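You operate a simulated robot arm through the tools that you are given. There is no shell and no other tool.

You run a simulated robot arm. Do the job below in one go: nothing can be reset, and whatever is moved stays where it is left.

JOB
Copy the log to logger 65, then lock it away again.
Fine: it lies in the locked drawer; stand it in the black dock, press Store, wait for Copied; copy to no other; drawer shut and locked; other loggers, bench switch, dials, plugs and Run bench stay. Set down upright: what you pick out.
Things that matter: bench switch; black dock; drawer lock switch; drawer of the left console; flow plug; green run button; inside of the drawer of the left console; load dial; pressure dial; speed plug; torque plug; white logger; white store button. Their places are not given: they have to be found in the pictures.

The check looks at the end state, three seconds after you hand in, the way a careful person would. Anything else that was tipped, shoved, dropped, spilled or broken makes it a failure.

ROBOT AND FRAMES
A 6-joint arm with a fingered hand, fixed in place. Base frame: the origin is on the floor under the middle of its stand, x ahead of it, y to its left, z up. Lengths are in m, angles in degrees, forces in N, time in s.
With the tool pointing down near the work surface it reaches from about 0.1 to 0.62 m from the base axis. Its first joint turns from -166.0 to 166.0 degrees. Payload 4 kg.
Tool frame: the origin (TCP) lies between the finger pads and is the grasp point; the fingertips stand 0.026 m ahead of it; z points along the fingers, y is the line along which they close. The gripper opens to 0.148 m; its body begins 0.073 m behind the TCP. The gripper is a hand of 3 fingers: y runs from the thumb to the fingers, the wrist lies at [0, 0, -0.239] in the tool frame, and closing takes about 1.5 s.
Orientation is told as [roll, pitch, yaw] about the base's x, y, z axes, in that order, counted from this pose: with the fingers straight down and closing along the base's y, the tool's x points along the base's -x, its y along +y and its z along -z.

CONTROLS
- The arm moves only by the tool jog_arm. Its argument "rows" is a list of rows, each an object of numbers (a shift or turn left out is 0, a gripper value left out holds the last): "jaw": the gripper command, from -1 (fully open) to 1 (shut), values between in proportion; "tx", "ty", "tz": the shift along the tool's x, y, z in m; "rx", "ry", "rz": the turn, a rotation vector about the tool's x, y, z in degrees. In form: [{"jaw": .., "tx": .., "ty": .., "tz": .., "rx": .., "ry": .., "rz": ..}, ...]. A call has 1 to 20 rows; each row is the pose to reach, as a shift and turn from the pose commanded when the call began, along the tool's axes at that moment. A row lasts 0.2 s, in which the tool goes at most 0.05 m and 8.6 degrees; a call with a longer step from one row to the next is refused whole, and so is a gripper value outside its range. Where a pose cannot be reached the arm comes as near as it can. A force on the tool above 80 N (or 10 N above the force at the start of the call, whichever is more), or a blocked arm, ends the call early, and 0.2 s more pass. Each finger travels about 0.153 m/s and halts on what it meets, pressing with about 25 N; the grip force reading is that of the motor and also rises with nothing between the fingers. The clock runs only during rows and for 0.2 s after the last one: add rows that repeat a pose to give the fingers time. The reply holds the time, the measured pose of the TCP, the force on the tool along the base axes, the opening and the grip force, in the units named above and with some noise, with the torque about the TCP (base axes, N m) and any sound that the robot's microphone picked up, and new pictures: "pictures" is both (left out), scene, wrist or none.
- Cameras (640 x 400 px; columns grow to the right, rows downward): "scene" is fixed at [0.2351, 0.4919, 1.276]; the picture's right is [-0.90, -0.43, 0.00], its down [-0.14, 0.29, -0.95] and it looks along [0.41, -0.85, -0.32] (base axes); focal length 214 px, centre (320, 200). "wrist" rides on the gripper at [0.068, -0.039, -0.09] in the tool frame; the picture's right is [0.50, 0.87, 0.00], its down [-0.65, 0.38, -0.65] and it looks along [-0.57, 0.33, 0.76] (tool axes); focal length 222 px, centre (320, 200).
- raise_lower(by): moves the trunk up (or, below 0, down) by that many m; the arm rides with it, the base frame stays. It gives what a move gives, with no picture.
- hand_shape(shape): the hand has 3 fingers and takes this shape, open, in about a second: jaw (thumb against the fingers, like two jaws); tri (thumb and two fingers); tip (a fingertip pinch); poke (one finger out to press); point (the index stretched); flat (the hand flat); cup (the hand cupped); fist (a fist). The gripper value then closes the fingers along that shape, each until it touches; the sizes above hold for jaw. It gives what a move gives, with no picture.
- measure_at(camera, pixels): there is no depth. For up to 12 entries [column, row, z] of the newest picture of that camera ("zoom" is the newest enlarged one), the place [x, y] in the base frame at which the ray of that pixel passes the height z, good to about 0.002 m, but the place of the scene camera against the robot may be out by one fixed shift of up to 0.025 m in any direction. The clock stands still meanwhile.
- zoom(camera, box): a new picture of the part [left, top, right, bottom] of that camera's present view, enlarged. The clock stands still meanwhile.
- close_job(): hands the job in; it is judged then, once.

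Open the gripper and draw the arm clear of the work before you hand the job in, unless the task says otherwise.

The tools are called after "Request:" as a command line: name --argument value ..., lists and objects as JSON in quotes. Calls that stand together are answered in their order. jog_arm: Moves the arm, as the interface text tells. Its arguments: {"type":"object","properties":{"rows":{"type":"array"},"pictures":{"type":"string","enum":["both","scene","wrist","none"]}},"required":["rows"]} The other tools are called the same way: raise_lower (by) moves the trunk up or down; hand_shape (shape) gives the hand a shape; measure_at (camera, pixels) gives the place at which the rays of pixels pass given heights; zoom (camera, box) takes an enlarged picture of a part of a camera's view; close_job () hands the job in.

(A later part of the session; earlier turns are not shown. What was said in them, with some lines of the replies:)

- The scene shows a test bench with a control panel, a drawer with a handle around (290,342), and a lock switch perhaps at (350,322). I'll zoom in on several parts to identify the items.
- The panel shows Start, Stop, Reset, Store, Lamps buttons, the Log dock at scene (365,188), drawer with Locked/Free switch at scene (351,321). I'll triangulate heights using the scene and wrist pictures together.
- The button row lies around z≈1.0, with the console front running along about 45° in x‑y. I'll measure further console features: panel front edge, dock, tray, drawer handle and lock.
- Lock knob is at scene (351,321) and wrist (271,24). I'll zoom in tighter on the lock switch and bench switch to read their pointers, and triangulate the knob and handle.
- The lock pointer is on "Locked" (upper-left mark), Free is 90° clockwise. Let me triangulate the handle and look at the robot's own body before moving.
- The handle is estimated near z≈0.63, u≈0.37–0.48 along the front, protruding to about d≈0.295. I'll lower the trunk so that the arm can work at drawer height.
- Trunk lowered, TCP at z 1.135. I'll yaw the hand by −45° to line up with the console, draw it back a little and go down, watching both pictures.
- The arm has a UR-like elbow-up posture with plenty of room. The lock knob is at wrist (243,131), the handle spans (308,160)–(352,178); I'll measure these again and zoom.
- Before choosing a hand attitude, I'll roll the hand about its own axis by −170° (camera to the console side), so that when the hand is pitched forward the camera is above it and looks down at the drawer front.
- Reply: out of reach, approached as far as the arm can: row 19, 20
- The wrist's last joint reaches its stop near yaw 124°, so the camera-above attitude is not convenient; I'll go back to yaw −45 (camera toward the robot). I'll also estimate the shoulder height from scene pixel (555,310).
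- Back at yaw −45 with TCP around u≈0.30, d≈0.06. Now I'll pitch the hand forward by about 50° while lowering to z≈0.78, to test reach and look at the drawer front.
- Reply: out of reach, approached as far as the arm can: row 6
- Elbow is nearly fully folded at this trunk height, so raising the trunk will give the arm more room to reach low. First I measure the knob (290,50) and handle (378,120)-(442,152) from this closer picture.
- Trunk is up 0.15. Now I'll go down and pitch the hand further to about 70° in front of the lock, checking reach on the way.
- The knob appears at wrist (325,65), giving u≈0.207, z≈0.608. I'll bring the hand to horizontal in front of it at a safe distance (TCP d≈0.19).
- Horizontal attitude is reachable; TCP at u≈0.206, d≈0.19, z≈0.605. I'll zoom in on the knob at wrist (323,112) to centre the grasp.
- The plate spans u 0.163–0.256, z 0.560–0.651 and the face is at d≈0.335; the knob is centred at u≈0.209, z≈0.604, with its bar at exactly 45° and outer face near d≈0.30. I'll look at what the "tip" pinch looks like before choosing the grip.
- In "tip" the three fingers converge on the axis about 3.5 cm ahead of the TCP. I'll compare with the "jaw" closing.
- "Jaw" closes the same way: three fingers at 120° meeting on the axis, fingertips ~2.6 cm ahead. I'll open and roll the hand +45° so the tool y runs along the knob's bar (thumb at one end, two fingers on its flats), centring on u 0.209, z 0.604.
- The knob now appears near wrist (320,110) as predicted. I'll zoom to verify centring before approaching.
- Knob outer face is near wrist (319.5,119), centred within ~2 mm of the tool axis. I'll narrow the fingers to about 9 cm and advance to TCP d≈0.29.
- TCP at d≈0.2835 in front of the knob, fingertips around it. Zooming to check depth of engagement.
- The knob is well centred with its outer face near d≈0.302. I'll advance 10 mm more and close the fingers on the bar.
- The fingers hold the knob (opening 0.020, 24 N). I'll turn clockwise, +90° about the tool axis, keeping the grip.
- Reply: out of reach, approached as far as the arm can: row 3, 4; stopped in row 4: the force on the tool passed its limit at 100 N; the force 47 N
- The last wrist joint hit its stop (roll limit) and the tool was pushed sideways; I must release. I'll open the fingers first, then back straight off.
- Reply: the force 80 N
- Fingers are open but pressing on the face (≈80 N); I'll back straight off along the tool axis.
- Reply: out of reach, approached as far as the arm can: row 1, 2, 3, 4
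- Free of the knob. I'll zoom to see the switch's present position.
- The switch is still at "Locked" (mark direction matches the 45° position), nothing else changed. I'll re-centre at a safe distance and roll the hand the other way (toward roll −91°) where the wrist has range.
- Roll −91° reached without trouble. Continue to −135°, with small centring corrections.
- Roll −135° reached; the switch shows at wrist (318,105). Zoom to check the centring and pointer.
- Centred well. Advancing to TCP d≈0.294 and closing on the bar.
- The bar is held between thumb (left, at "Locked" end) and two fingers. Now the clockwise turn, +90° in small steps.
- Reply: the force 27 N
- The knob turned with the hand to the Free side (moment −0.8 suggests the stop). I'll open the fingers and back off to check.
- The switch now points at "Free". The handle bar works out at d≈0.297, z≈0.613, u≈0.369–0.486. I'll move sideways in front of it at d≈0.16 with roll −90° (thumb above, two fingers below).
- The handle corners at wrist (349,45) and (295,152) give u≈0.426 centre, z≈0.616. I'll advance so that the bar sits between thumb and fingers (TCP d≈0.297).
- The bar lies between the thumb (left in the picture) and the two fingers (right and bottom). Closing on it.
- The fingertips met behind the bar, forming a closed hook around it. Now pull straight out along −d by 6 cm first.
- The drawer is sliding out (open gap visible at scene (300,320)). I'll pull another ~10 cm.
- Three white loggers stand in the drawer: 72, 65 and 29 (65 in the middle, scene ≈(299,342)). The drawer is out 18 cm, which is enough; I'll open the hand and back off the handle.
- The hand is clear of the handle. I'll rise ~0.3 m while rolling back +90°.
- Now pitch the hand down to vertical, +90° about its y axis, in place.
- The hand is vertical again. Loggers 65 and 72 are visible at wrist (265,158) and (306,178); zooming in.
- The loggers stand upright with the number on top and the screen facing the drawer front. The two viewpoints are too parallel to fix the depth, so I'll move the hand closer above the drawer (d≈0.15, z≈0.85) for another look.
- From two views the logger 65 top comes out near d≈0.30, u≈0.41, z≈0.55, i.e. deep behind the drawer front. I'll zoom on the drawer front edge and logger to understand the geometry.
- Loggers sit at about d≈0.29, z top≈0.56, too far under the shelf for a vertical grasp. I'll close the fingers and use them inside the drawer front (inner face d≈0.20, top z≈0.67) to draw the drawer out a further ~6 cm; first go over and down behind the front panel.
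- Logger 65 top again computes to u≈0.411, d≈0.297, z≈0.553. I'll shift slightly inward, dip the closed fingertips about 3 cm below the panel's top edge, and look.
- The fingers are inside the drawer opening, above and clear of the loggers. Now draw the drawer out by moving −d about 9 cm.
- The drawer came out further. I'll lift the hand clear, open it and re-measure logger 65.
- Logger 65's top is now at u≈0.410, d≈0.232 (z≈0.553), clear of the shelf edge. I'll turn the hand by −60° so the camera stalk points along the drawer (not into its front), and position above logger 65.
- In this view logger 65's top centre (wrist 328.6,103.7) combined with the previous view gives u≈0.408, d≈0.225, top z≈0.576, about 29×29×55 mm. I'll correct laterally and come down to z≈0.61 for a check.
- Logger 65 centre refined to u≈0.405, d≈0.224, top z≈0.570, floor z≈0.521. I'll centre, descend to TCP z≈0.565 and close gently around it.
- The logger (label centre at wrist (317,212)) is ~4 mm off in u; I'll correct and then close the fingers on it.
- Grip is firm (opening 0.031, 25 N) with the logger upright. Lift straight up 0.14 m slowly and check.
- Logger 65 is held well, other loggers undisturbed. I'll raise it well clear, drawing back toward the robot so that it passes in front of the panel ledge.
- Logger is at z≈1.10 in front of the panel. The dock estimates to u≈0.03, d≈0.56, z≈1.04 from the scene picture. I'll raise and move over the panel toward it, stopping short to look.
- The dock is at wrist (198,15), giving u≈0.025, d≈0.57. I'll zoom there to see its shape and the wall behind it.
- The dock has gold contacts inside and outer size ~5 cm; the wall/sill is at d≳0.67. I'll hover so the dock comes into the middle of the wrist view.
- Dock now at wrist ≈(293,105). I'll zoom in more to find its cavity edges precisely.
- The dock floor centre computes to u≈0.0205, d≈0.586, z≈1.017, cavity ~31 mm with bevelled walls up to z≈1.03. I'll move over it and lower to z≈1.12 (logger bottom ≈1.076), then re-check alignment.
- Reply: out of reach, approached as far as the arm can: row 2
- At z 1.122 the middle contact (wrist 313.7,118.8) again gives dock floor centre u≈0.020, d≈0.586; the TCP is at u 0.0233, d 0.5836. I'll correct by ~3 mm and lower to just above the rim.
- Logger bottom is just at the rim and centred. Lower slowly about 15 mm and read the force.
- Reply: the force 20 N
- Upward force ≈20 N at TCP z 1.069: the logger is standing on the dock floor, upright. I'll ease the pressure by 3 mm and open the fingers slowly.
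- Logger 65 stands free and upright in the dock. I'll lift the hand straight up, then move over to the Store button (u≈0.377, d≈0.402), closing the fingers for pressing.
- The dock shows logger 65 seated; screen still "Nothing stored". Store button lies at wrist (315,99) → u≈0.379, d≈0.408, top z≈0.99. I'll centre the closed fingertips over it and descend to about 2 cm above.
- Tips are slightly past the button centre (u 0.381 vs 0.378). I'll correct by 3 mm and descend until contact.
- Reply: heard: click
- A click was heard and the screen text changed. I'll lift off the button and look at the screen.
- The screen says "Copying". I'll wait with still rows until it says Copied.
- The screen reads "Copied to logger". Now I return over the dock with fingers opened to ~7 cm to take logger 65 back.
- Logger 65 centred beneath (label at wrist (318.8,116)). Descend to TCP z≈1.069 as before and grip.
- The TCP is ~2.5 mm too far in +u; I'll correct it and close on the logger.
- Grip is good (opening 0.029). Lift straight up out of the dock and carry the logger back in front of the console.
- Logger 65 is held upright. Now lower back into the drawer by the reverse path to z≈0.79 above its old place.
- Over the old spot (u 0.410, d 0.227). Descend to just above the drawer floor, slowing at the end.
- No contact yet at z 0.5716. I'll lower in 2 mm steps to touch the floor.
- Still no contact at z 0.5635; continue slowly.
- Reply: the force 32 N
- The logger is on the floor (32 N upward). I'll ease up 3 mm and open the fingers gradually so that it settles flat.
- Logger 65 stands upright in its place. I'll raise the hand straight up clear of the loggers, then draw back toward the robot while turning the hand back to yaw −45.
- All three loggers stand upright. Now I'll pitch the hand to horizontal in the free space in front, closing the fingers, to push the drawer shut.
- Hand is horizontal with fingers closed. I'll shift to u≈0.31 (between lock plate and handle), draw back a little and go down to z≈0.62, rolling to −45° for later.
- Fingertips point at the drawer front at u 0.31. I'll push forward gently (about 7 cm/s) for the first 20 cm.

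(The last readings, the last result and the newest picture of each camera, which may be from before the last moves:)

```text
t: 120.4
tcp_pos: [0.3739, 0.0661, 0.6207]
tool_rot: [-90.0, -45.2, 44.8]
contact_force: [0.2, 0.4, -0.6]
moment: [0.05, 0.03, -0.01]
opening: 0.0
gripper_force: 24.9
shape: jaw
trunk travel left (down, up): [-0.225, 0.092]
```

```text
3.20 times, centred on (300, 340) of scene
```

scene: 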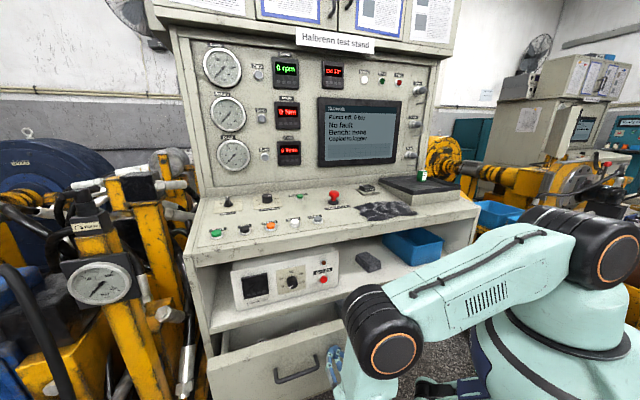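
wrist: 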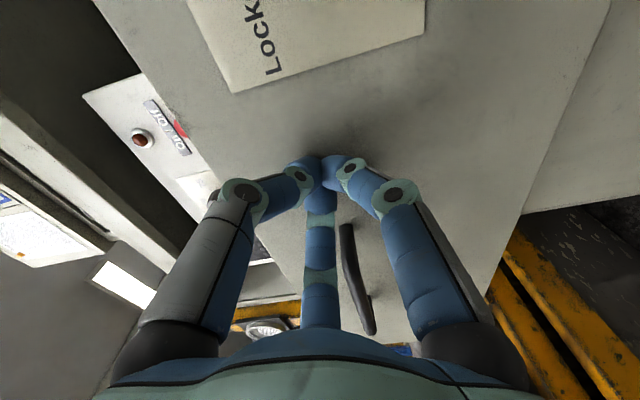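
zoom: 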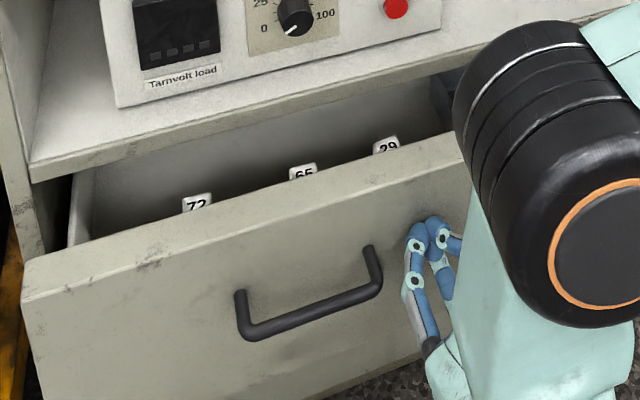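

The drawer is closing, loggers still upright. Continue the last ~9 cm more slowly until it stops.

Request:
jog_arm --rows '[{"jaw": 1, "tz": 0.01}, {"jaw": 1, "tz": 0.02}, {"jaw": 1, "tz": 0.03}, {"jaw": 1, "tz": 0.04}, {"jaw": 1, "tz": 0.049}, {"jaw": 1, "tz": 0.057}, {"jaw": 1, "tz": 0.064}, {"jaw": 1, "tz": 0.07}, {"jaw": 1, "tz": 0.075}, {"jaw": 1, "tz": 0.08}, {"jaw": 1, "tz": 0.084}]'

Request:
zoom --camera "scene" --box '[200, 280, 400, 400]'

```text
t: 122.8
tcp_pos: [0.4329, 0.0057, 0.6222]
tool_rot: [-90.0, -45.2, 44.8]
contact_force: [-1.3, 2.0, 0.0]
moment: [0.04, -0.01, 0.02]
opening: 0.0
gripper_force: 25.2
shape: jaw
trunk travel left (down, up): [-0.225, 0.092]
```

scene: 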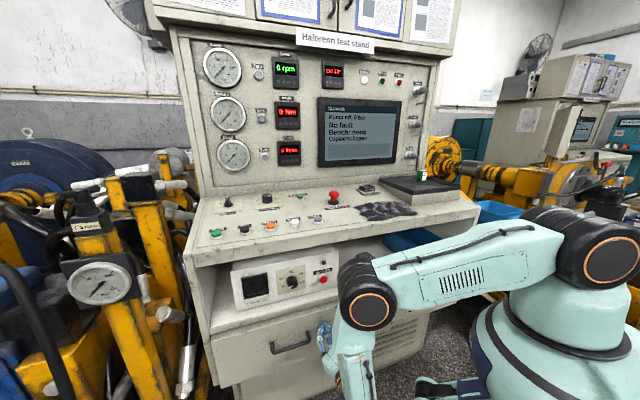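
wrist: 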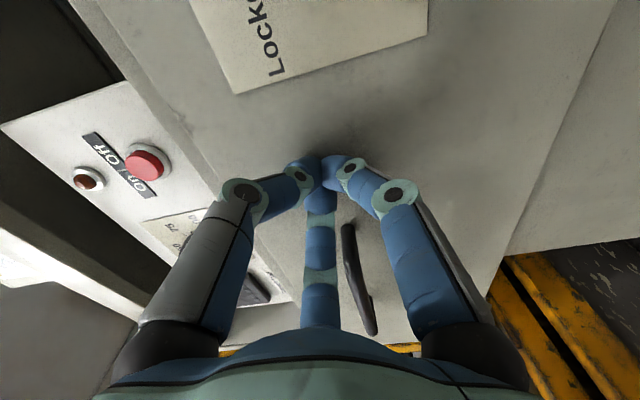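

```text
3.20 times, centred on (300, 340) of scene
```

zoom: 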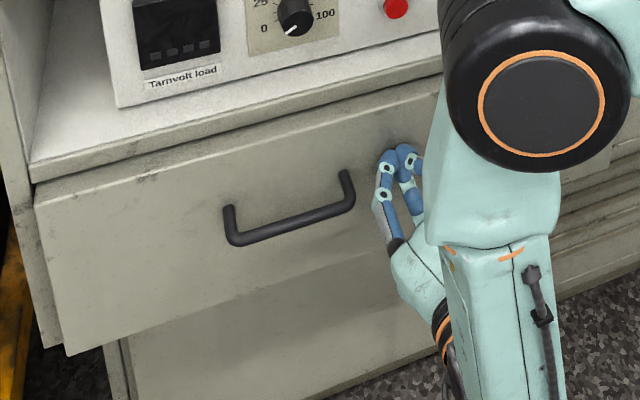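

Drawer nearly or fully shut (TCP d≈0.302). Push a few mm more to feel the stop.

Request:
jog_arm --rows '[{"jaw": 1, "tz": 0.003}, {"jaw": 1, "tz": 0.006}, {"jaw": 1, "tz": 0.008}, {"jaw": 1, "tz": 0.008}]' --pictures "scene"

Request:
zoom --camera "scene" --box '[180, 290, 280, 400]'

```text
t: 123.8
tcp_pos: [0.4375, 0.0029, 0.6211]
tool_rot: [-90.1, -45.2, 45.1]
contact_force: [-49.7, 46.1, 3.0]
moment: [-0.1, -0.12, -0.12]
opening: 0.0
gripper_force: 24.7
shape: jaw
trunk travel left (down, up): [-0.225, 0.092]
```

scene: 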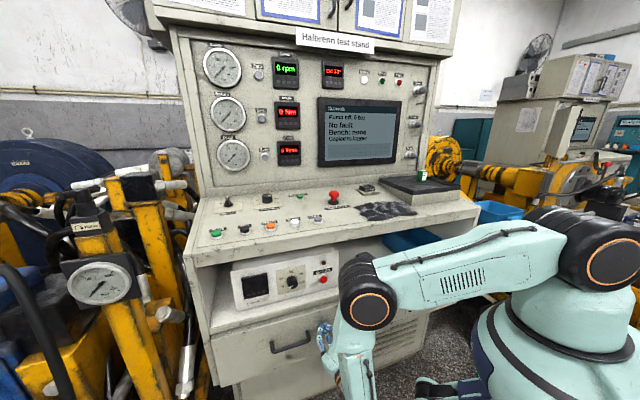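

```text
3.64 times, centred on (230, 345) of scene
```

zoom: 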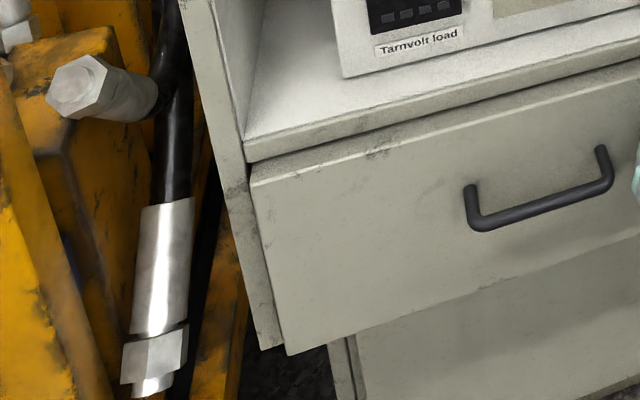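

The stop is felt (~68 N), the drawer is shut. I'll back off and move in front of the lock switch (u≈0.211, z≈0.603), opening the fingers to ~9 cm.

Request:
jog_arm --rows '[{"jaw": 1, "tz": -0.03}, {"jaw": 1, "tz": -0.075}, {"jaw": 0.5, "tz": -0.117}, {"jaw": 0, "tx": 0.028, "ty": -0.02, "tz": -0.117}, {"jaw": -0.2, "tx": 0.056, "ty": -0.04, "tz": -0.117}, {"jaw": -0.2, "tx": 0.0834, "ty": -0.058, "tz": -0.117}, {"jaw": -0.2, "tx": 0.0834, "ty": -0.058, "tz": -0.117}]'

Request:
zoom --camera "wrist" --box '[255, 35, 385, 165]'

```text
t: 125.4
tcp_pos: [0.2838, 0.0136, 0.6031]
tool_rot: [-90.0, -45.1, 44.7]
contact_force: [0.0, 0.0, 0.4]
moment: [0.03, 0.0, -0.02]
opening: 0.0881
gripper_force: 0.1
shape: jaw
trunk travel left (down, up): [-0.225, 0.092]
```

scene: 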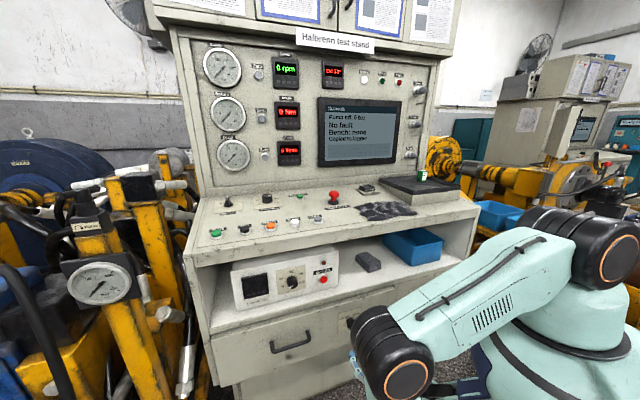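
wrist: 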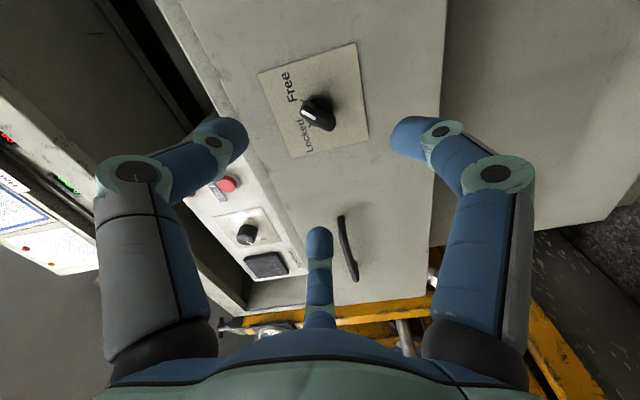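

```text
3.08 times, centred on (320, 100) of wrist
```

zoom: 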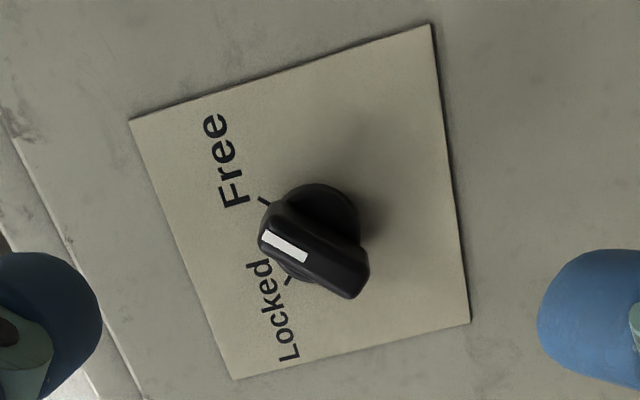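

The switch looks as left, pointing to Free, and the drawer is where it was when shut. Advance to d≈0.294 and close on the bar.

Request:
jog_arm --rows '[{"jaw": -0.2, "tx": -0.0008, "ty": 0.0008, "tz": 0.035}, {"jaw": -0.2, "tx": -0.0008, "ty": 0.0008, "tz": 0.07}, {"jaw": -0.2, "tx": -0.0008, "ty": 0.0008, "tz": 0.092}, {"jaw": -0.2, "tx": -0.0008, "ty": 0.0008, "tz": 0.1025}, {"jaw": 0.3, "tx": -0.0008, "ty": 0.0008, "tz": 0.1025}, {"jaw": 1, "tx": -0.0008, "ty": 0.0008, "tz": 0.1025}, {"jaw": 1, "tx": -0.0008, "ty": 0.0008, "tz": 0.1025}, {"jaw": 1, "tx": -0.0008, "ty": 0.0008, "tz": 0.1025}, {"jaw": 1, "tx": -0.0008, "ty": 0.0008, "tz": 0.1025}, {"jaw": 1, "tx": -0.0008, "ty": 0.0008, "tz": 0.1025}]'

Request:
zoom --camera "wrist" --box '[220, 80, 420, 250]'

```text
t: 127.6
tcp_pos: [0.3586, -0.0584, 0.6024]
tool_rot: [-89.9, -45.2, 44.7]
contact_force: [0.8, -3.5, 3.7]
moment: [-0.11, -0.06, -0.07]
opening: 0.0232
gripper_force: 24.9
shape: jaw
trunk travel left (down, up): [-0.225, 0.092]
```

scene: 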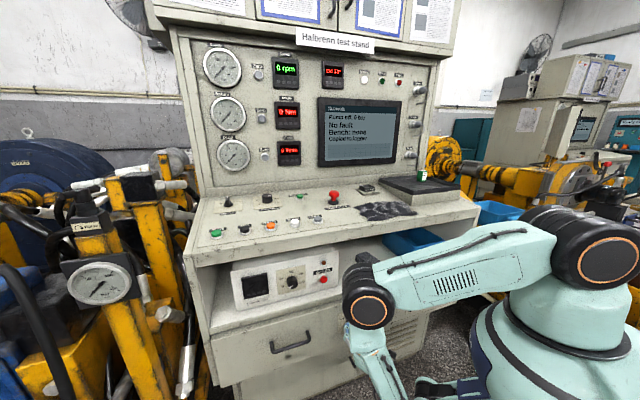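
wrist: 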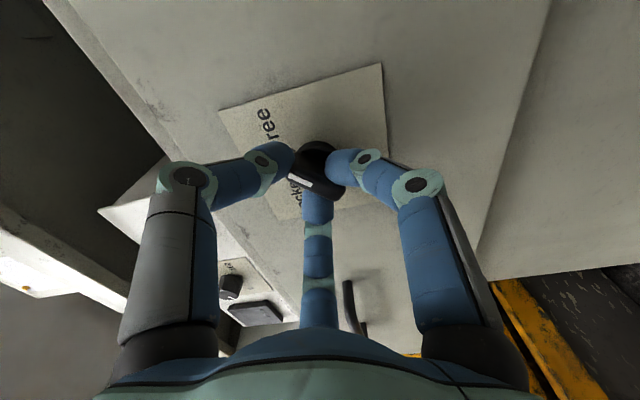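

```text
2.35 times, centred on (320, 165) of wrist
```

zoom: 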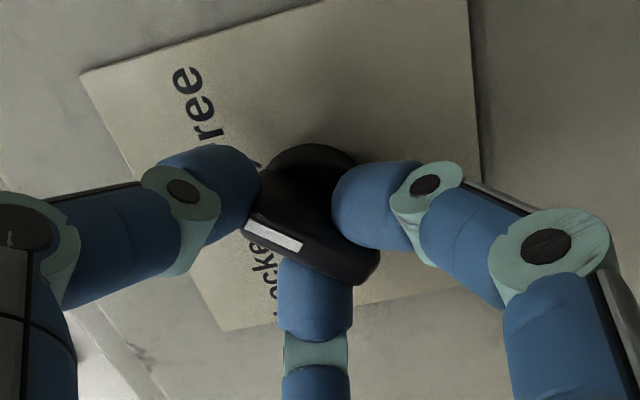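

The bar is gripped as before (opening 0.023). Now turn counter-clockwise, −92° about the tool axis, to Locked.

Request:
jog_arm --rows '[{"jaw": 1, "rz": -8}, {"jaw": 1, "rz": -16}, {"jaw": 1, "rz": -24}, {"jaw": 1, "rz": -32}, {"jaw": 1, "rz": -40}, {"jaw": 1, "rz": -48}, {"jaw": 1, "rz": -56}, {"jaw": 1, "rz": -64}, {"jaw": 1, "rz": -72}, {"jaw": 1, "rz": -80}, {"jaw": 1, "rz": -88}, {"jaw": 1, "rz": -92}]'

Request:
zoom --camera "wrist" --box '[220, 80, 420, 250]'

```text
t: 130.2
tcp_pos: [0.3583, -0.059, 0.6048]
tool_rot: [-90.0, 46.7, 44.6]
contact_force: [-13.1, -9.0, 8.7]
moment: [0.13, -0.35, -0.36]
opening: 0.0224
gripper_force: 25.8
shape: jaw
trunk travel left (down, up): [-0.225, 0.092]
```

scene: 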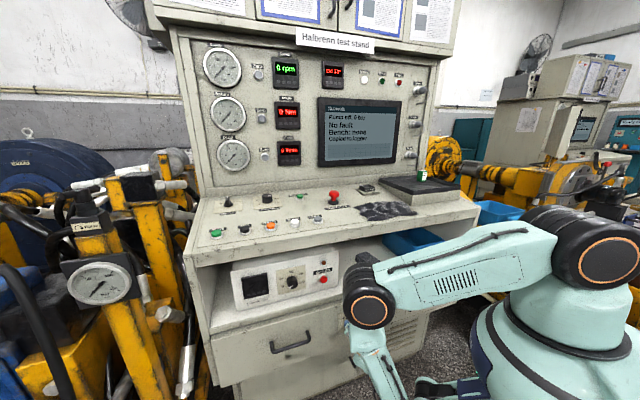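
wrist: 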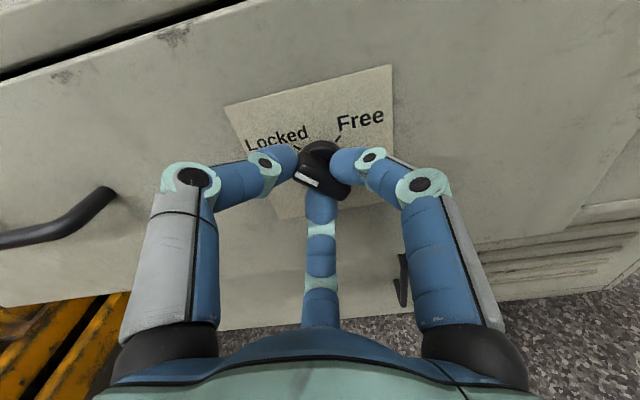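

```text
2.35 times, centred on (320, 165) of wrist
```

zoom: 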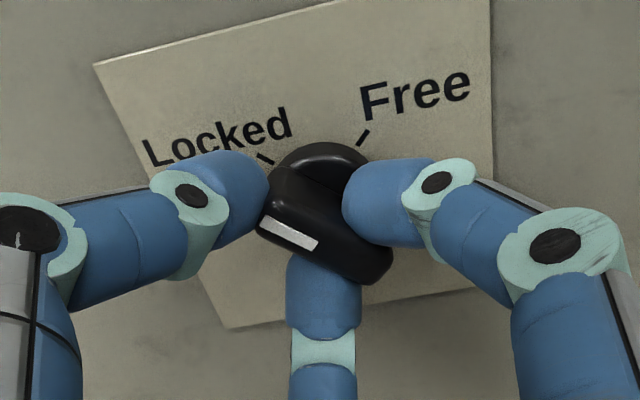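

The pointer is now on the Locked tick. I'll open the fingers, back off and check.

Request:
jog_arm --rows '[{"jaw": 0.5, "rz": 1}, {"jaw": 0, "rz": 2}, {"jaw": -0.3, "rz": 2}, {"jaw": -0.3, "rz": 2}, {"jaw": -0.3, "tz": -0.03, "rz": 2}, {"jaw": -0.3, "tz": -0.06, "rz": 2}, {"jaw": -0.3, "tz": -0.1, "rz": 2}, {"jaw": -0.3, "tz": -0.13, "rz": 2}]'

Request:
zoom --camera "wrist" --box '[225, 25, 415, 165]'

```text
t: 132.0
tcp_pos: [0.2676, 0.0368, 0.5995]
tool_rot: [-90.0, 44.7, 44.7]
contact_force: [0.9, 0.1, -0.4]
moment: [0.02, -0.04, 0.01]
opening: 0.096
gripper_force: 0.2
shape: jaw
trunk travel left (down, up): [-0.225, 0.092]
```

scene: 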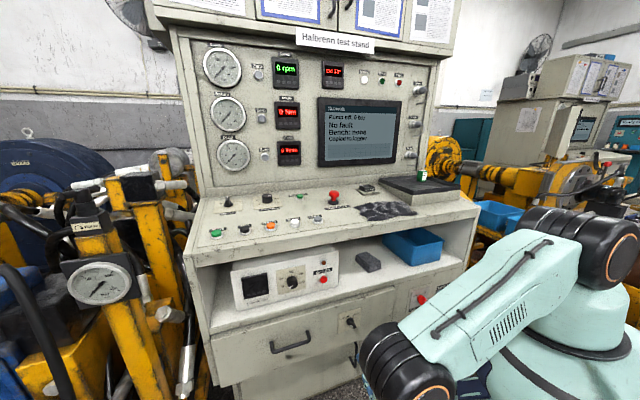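
wrist: 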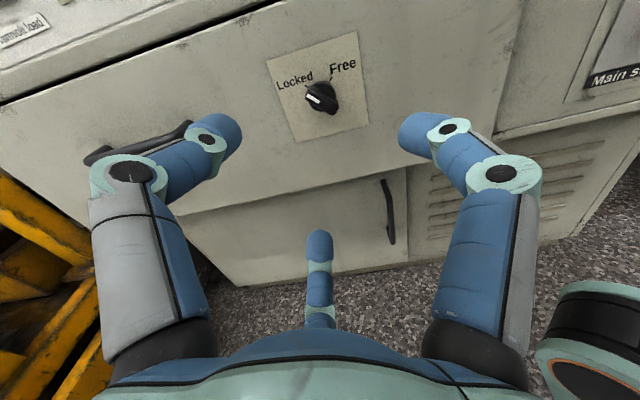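

```text
2.86 times, centred on (320, 95) of wrist
```

zoom: 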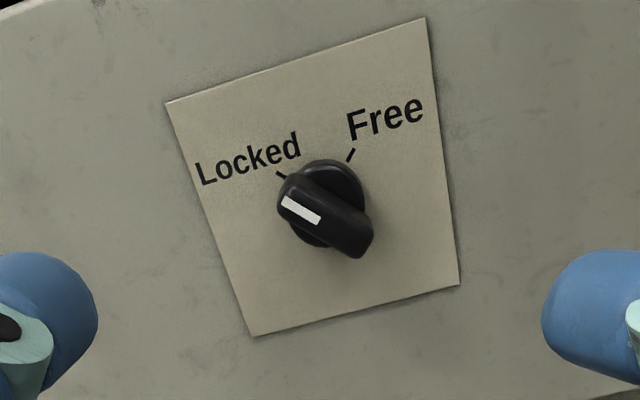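

The pointer sits on the Locked tick. I'll check the scene view as well, then draw the arm up and away while rolling it back.

Request:
zoom --camera "scene" --box '[334, 308, 366, 328]'

Request:
jog_arm --rows '[{"jaw": -0.3, "tz": -0.03}, {"jaw": -0.3, "tz": -0.06}, {"jaw": -0.3, "tx": 0.01, "ty": -0.02, "tz": -0.06, "rz": 8}, {"jaw": -0.3, "tx": 0.02, "ty": -0.04, "tz": -0.06, "rz": 16}, {"jaw": -0.3, "tx": 0.03, "ty": -0.06, "tz": -0.06, "rz": 24}, {"jaw": -0.3, "tx": 0.04, "ty": -0.08, "tz": -0.06, "rz": 32}, {"jaw": -0.3, "tx": 0.05, "ty": -0.1, "tz": -0.06, "rz": 40}, {"jaw": -0.3, "tx": 0.06, "ty": -0.12, "tz": -0.06, "rz": 48}, {"jaw": -0.3, "tx": 0.07, "ty": -0.14, "tz": -0.06, "rz": 56}, {"jaw": -0.3, "tx": 0.08, "ty": -0.16, "tz": -0.06, "rz": 64}, {"jaw": -0.3, "tx": 0.09, "ty": -0.18, "tz": -0.06, "rz": 72}, {"jaw": -0.3, "tx": 0.1, "ty": -0.2, "tz": -0.06, "rz": 80}, {"jaw": -0.3, "tx": 0.11, "ty": -0.22, "tz": -0.06, "rz": 88}, {"jaw": -0.3, "tx": 0.12, "ty": -0.24, "tz": -0.06, "rz": 96}, {"jaw": -0.3, "tx": 0.13, "ty": -0.26, "tz": -0.06, "rz": 104}, {"jaw": -0.3, "tx": 0.1414, "ty": -0.2828, "tz": -0.06, "rz": 112}, {"jaw": -0.3, "tx": 0.1414, "ty": -0.2828, "tz": -0.06, "rz": 120}, {"jaw": -0.3, "tx": 0.1414, "ty": -0.2828, "tz": -0.06, "rz": 128}, {"jaw": -0.3, "tx": 0.1414, "ty": -0.2828, "tz": -0.06, "rz": 135}]'

```text
16.00 times, centred on (350, 318) of scene
```

zoom: 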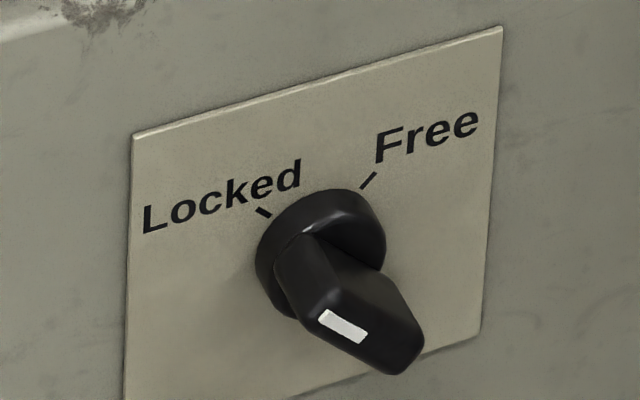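

```text
t: 136.0
tcp_pos: [0.2954, 0.1456, 0.9028]
tool_rot: [86.8, -89.7, -132.1]
contact_force: [-1.0, -0.1, 0.5]
moment: [0.03, 0.03, -0.05]
opening: 0.0955
gripper_force: 0.0
shape: jaw
trunk travel left (down, up): [-0.225, 0.092]
```

scene: 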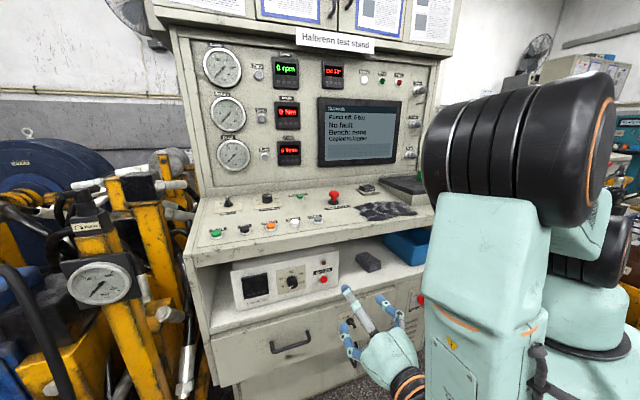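
wrist: 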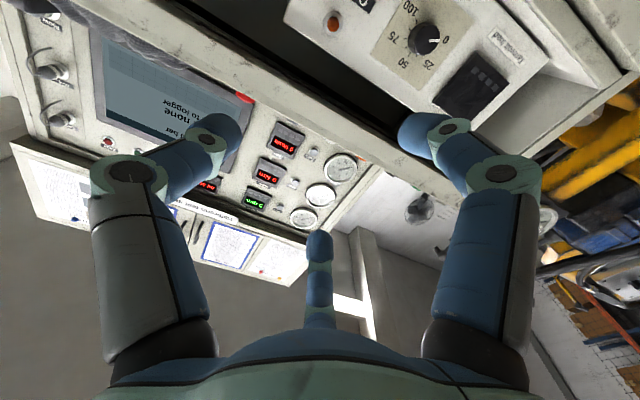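

The lock switch matches its original picture. I'll pitch the hand down and raise it to a rest pose away from the console, then check everything in close-up.

Request:
jog_arm --rows '[{"jaw": -0.3, "tx": -0.02, "ry": 8.2}, {"jaw": -0.5, "tx": -0.04, "ry": 16.4}, {"jaw": -0.7, "tx": -0.06, "ry": 24.6}, {"jaw": -1, "tx": -0.08, "ry": 32.8}, {"jaw": -1, "tx": -0.1, "ry": 41}, {"jaw": -1, "tx": -0.12, "ry": 49.2}, {"jaw": -1, "tx": -0.14, "ry": 57.4}, {"jaw": -1, "tx": -0.16, "ry": 65.6}, {"jaw": -1, "tx": -0.18, "ry": 73.8}, {"jaw": -1, "tx": -0.2, "ry": 82}, {"jaw": -1, "tx": -0.22, "ry": 90}]'

Request:
zoom --camera "scene" --box '[190, 170, 350, 270]'

Request:
zoom --camera "scene" --box '[320, 160, 480, 260]'

Request:
zoom --camera "scene" --box '[200, 270, 440, 400]'

Request:
zoom --camera "scene" --box '[300, 80, 460, 180]'

```text
t: 138.4
tcp_pos: [0.2946, 0.1458, 1.1225]
tool_rot: [0.3, 0.1, -45.1]
contact_force: [-0.5, 0.0, -0.1]
moment: [-0.01, -0.01, 0.05]
opening: 0.1477
gripper_force: 0.0
shape: jaw
trunk travel left (down, up): [-0.225, 0.092]
```

scene: 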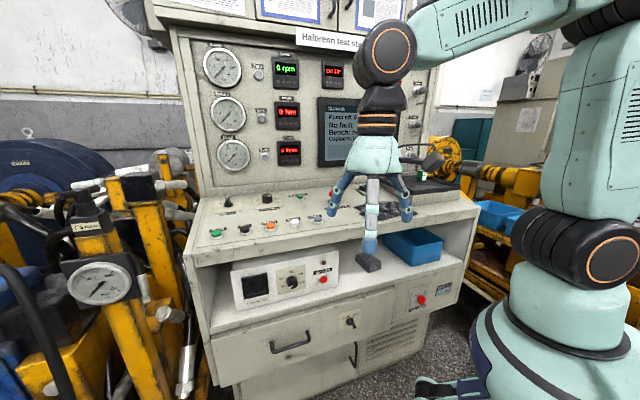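
wrist: 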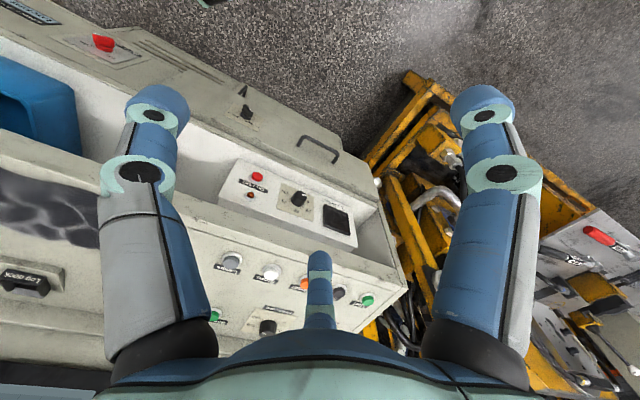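

```text
4.00 times, centred on (270, 220) of scene
```

zoom: 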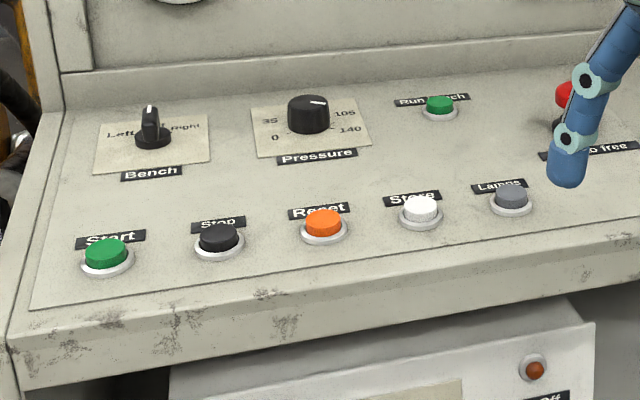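

```text
4.00 times, centred on (400, 210) of scene
```

zoom: 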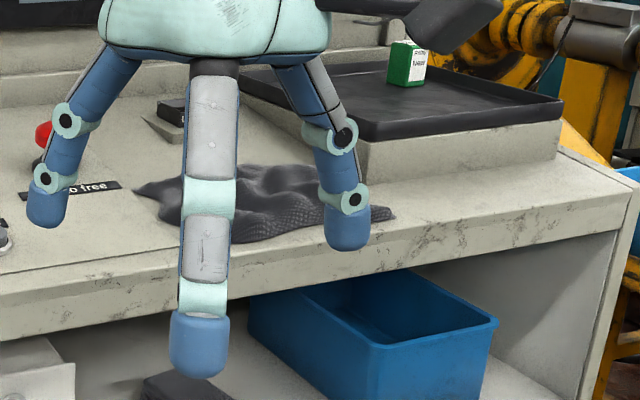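

```text
2.67 times, centred on (320, 335) of scene
```

zoom: 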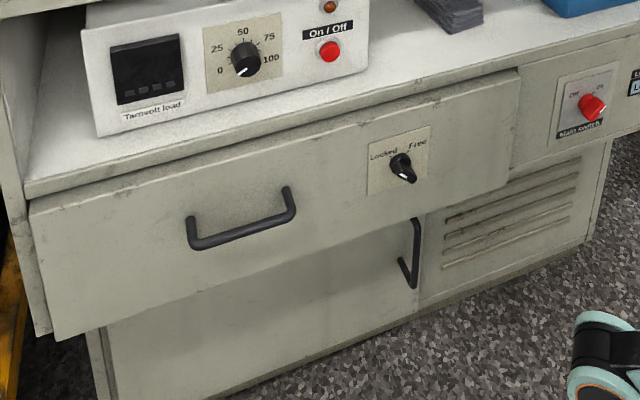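

```text
4.00 times, centred on (380, 130) of scene
```

zoom: 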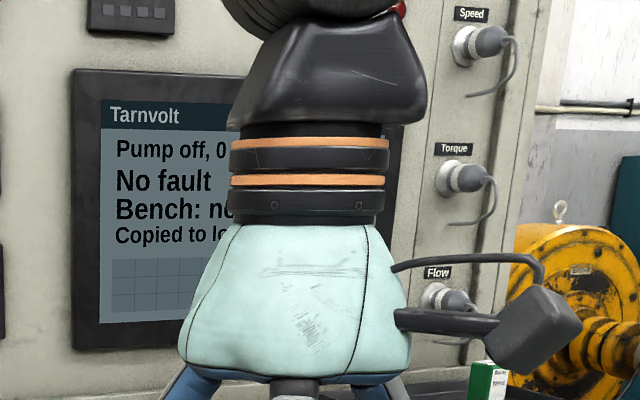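

The drawer is shut with its switch on Locked, the screen reads "Copied to logger", and the other controls, plugs and objects are as they were. The hand is open and clear of the console, so I'm handing in.

Request:
close_job

```text
The job is handed in.
```

The log is copied to logger 65 and the logger is back in the left console's drawer, which is shut and locked. I handed the job in, but it gave no verdict.

- **Copy:** Logger 65 stood in the black dock. I pressed Store once and waited until the screen read "Copied to logger". No other logger was docked.
- **Logger:** I set it down upright in its old place in the drawer. All three loggers (72, 65 and 29) were still upright the last time I could see into the drawer, about 9 cm before it shut.
- **Drawer:** I pushed it until it met the stop, and the lock switch points at Locked. I did not pull on the handle to test the lock.
- **Everything else:** In the last pictures, the bench switch, pressure dial, load dial, three plugs, Run bench button and relay box look unchanged.

While unlocking, my first turn of the lock switch failed. The wrist reached its limit and the hand pressed on the drawer front with up to about 100 N. I backed off and turned it from another angle, and saw no marks or shifted parts afterwards.
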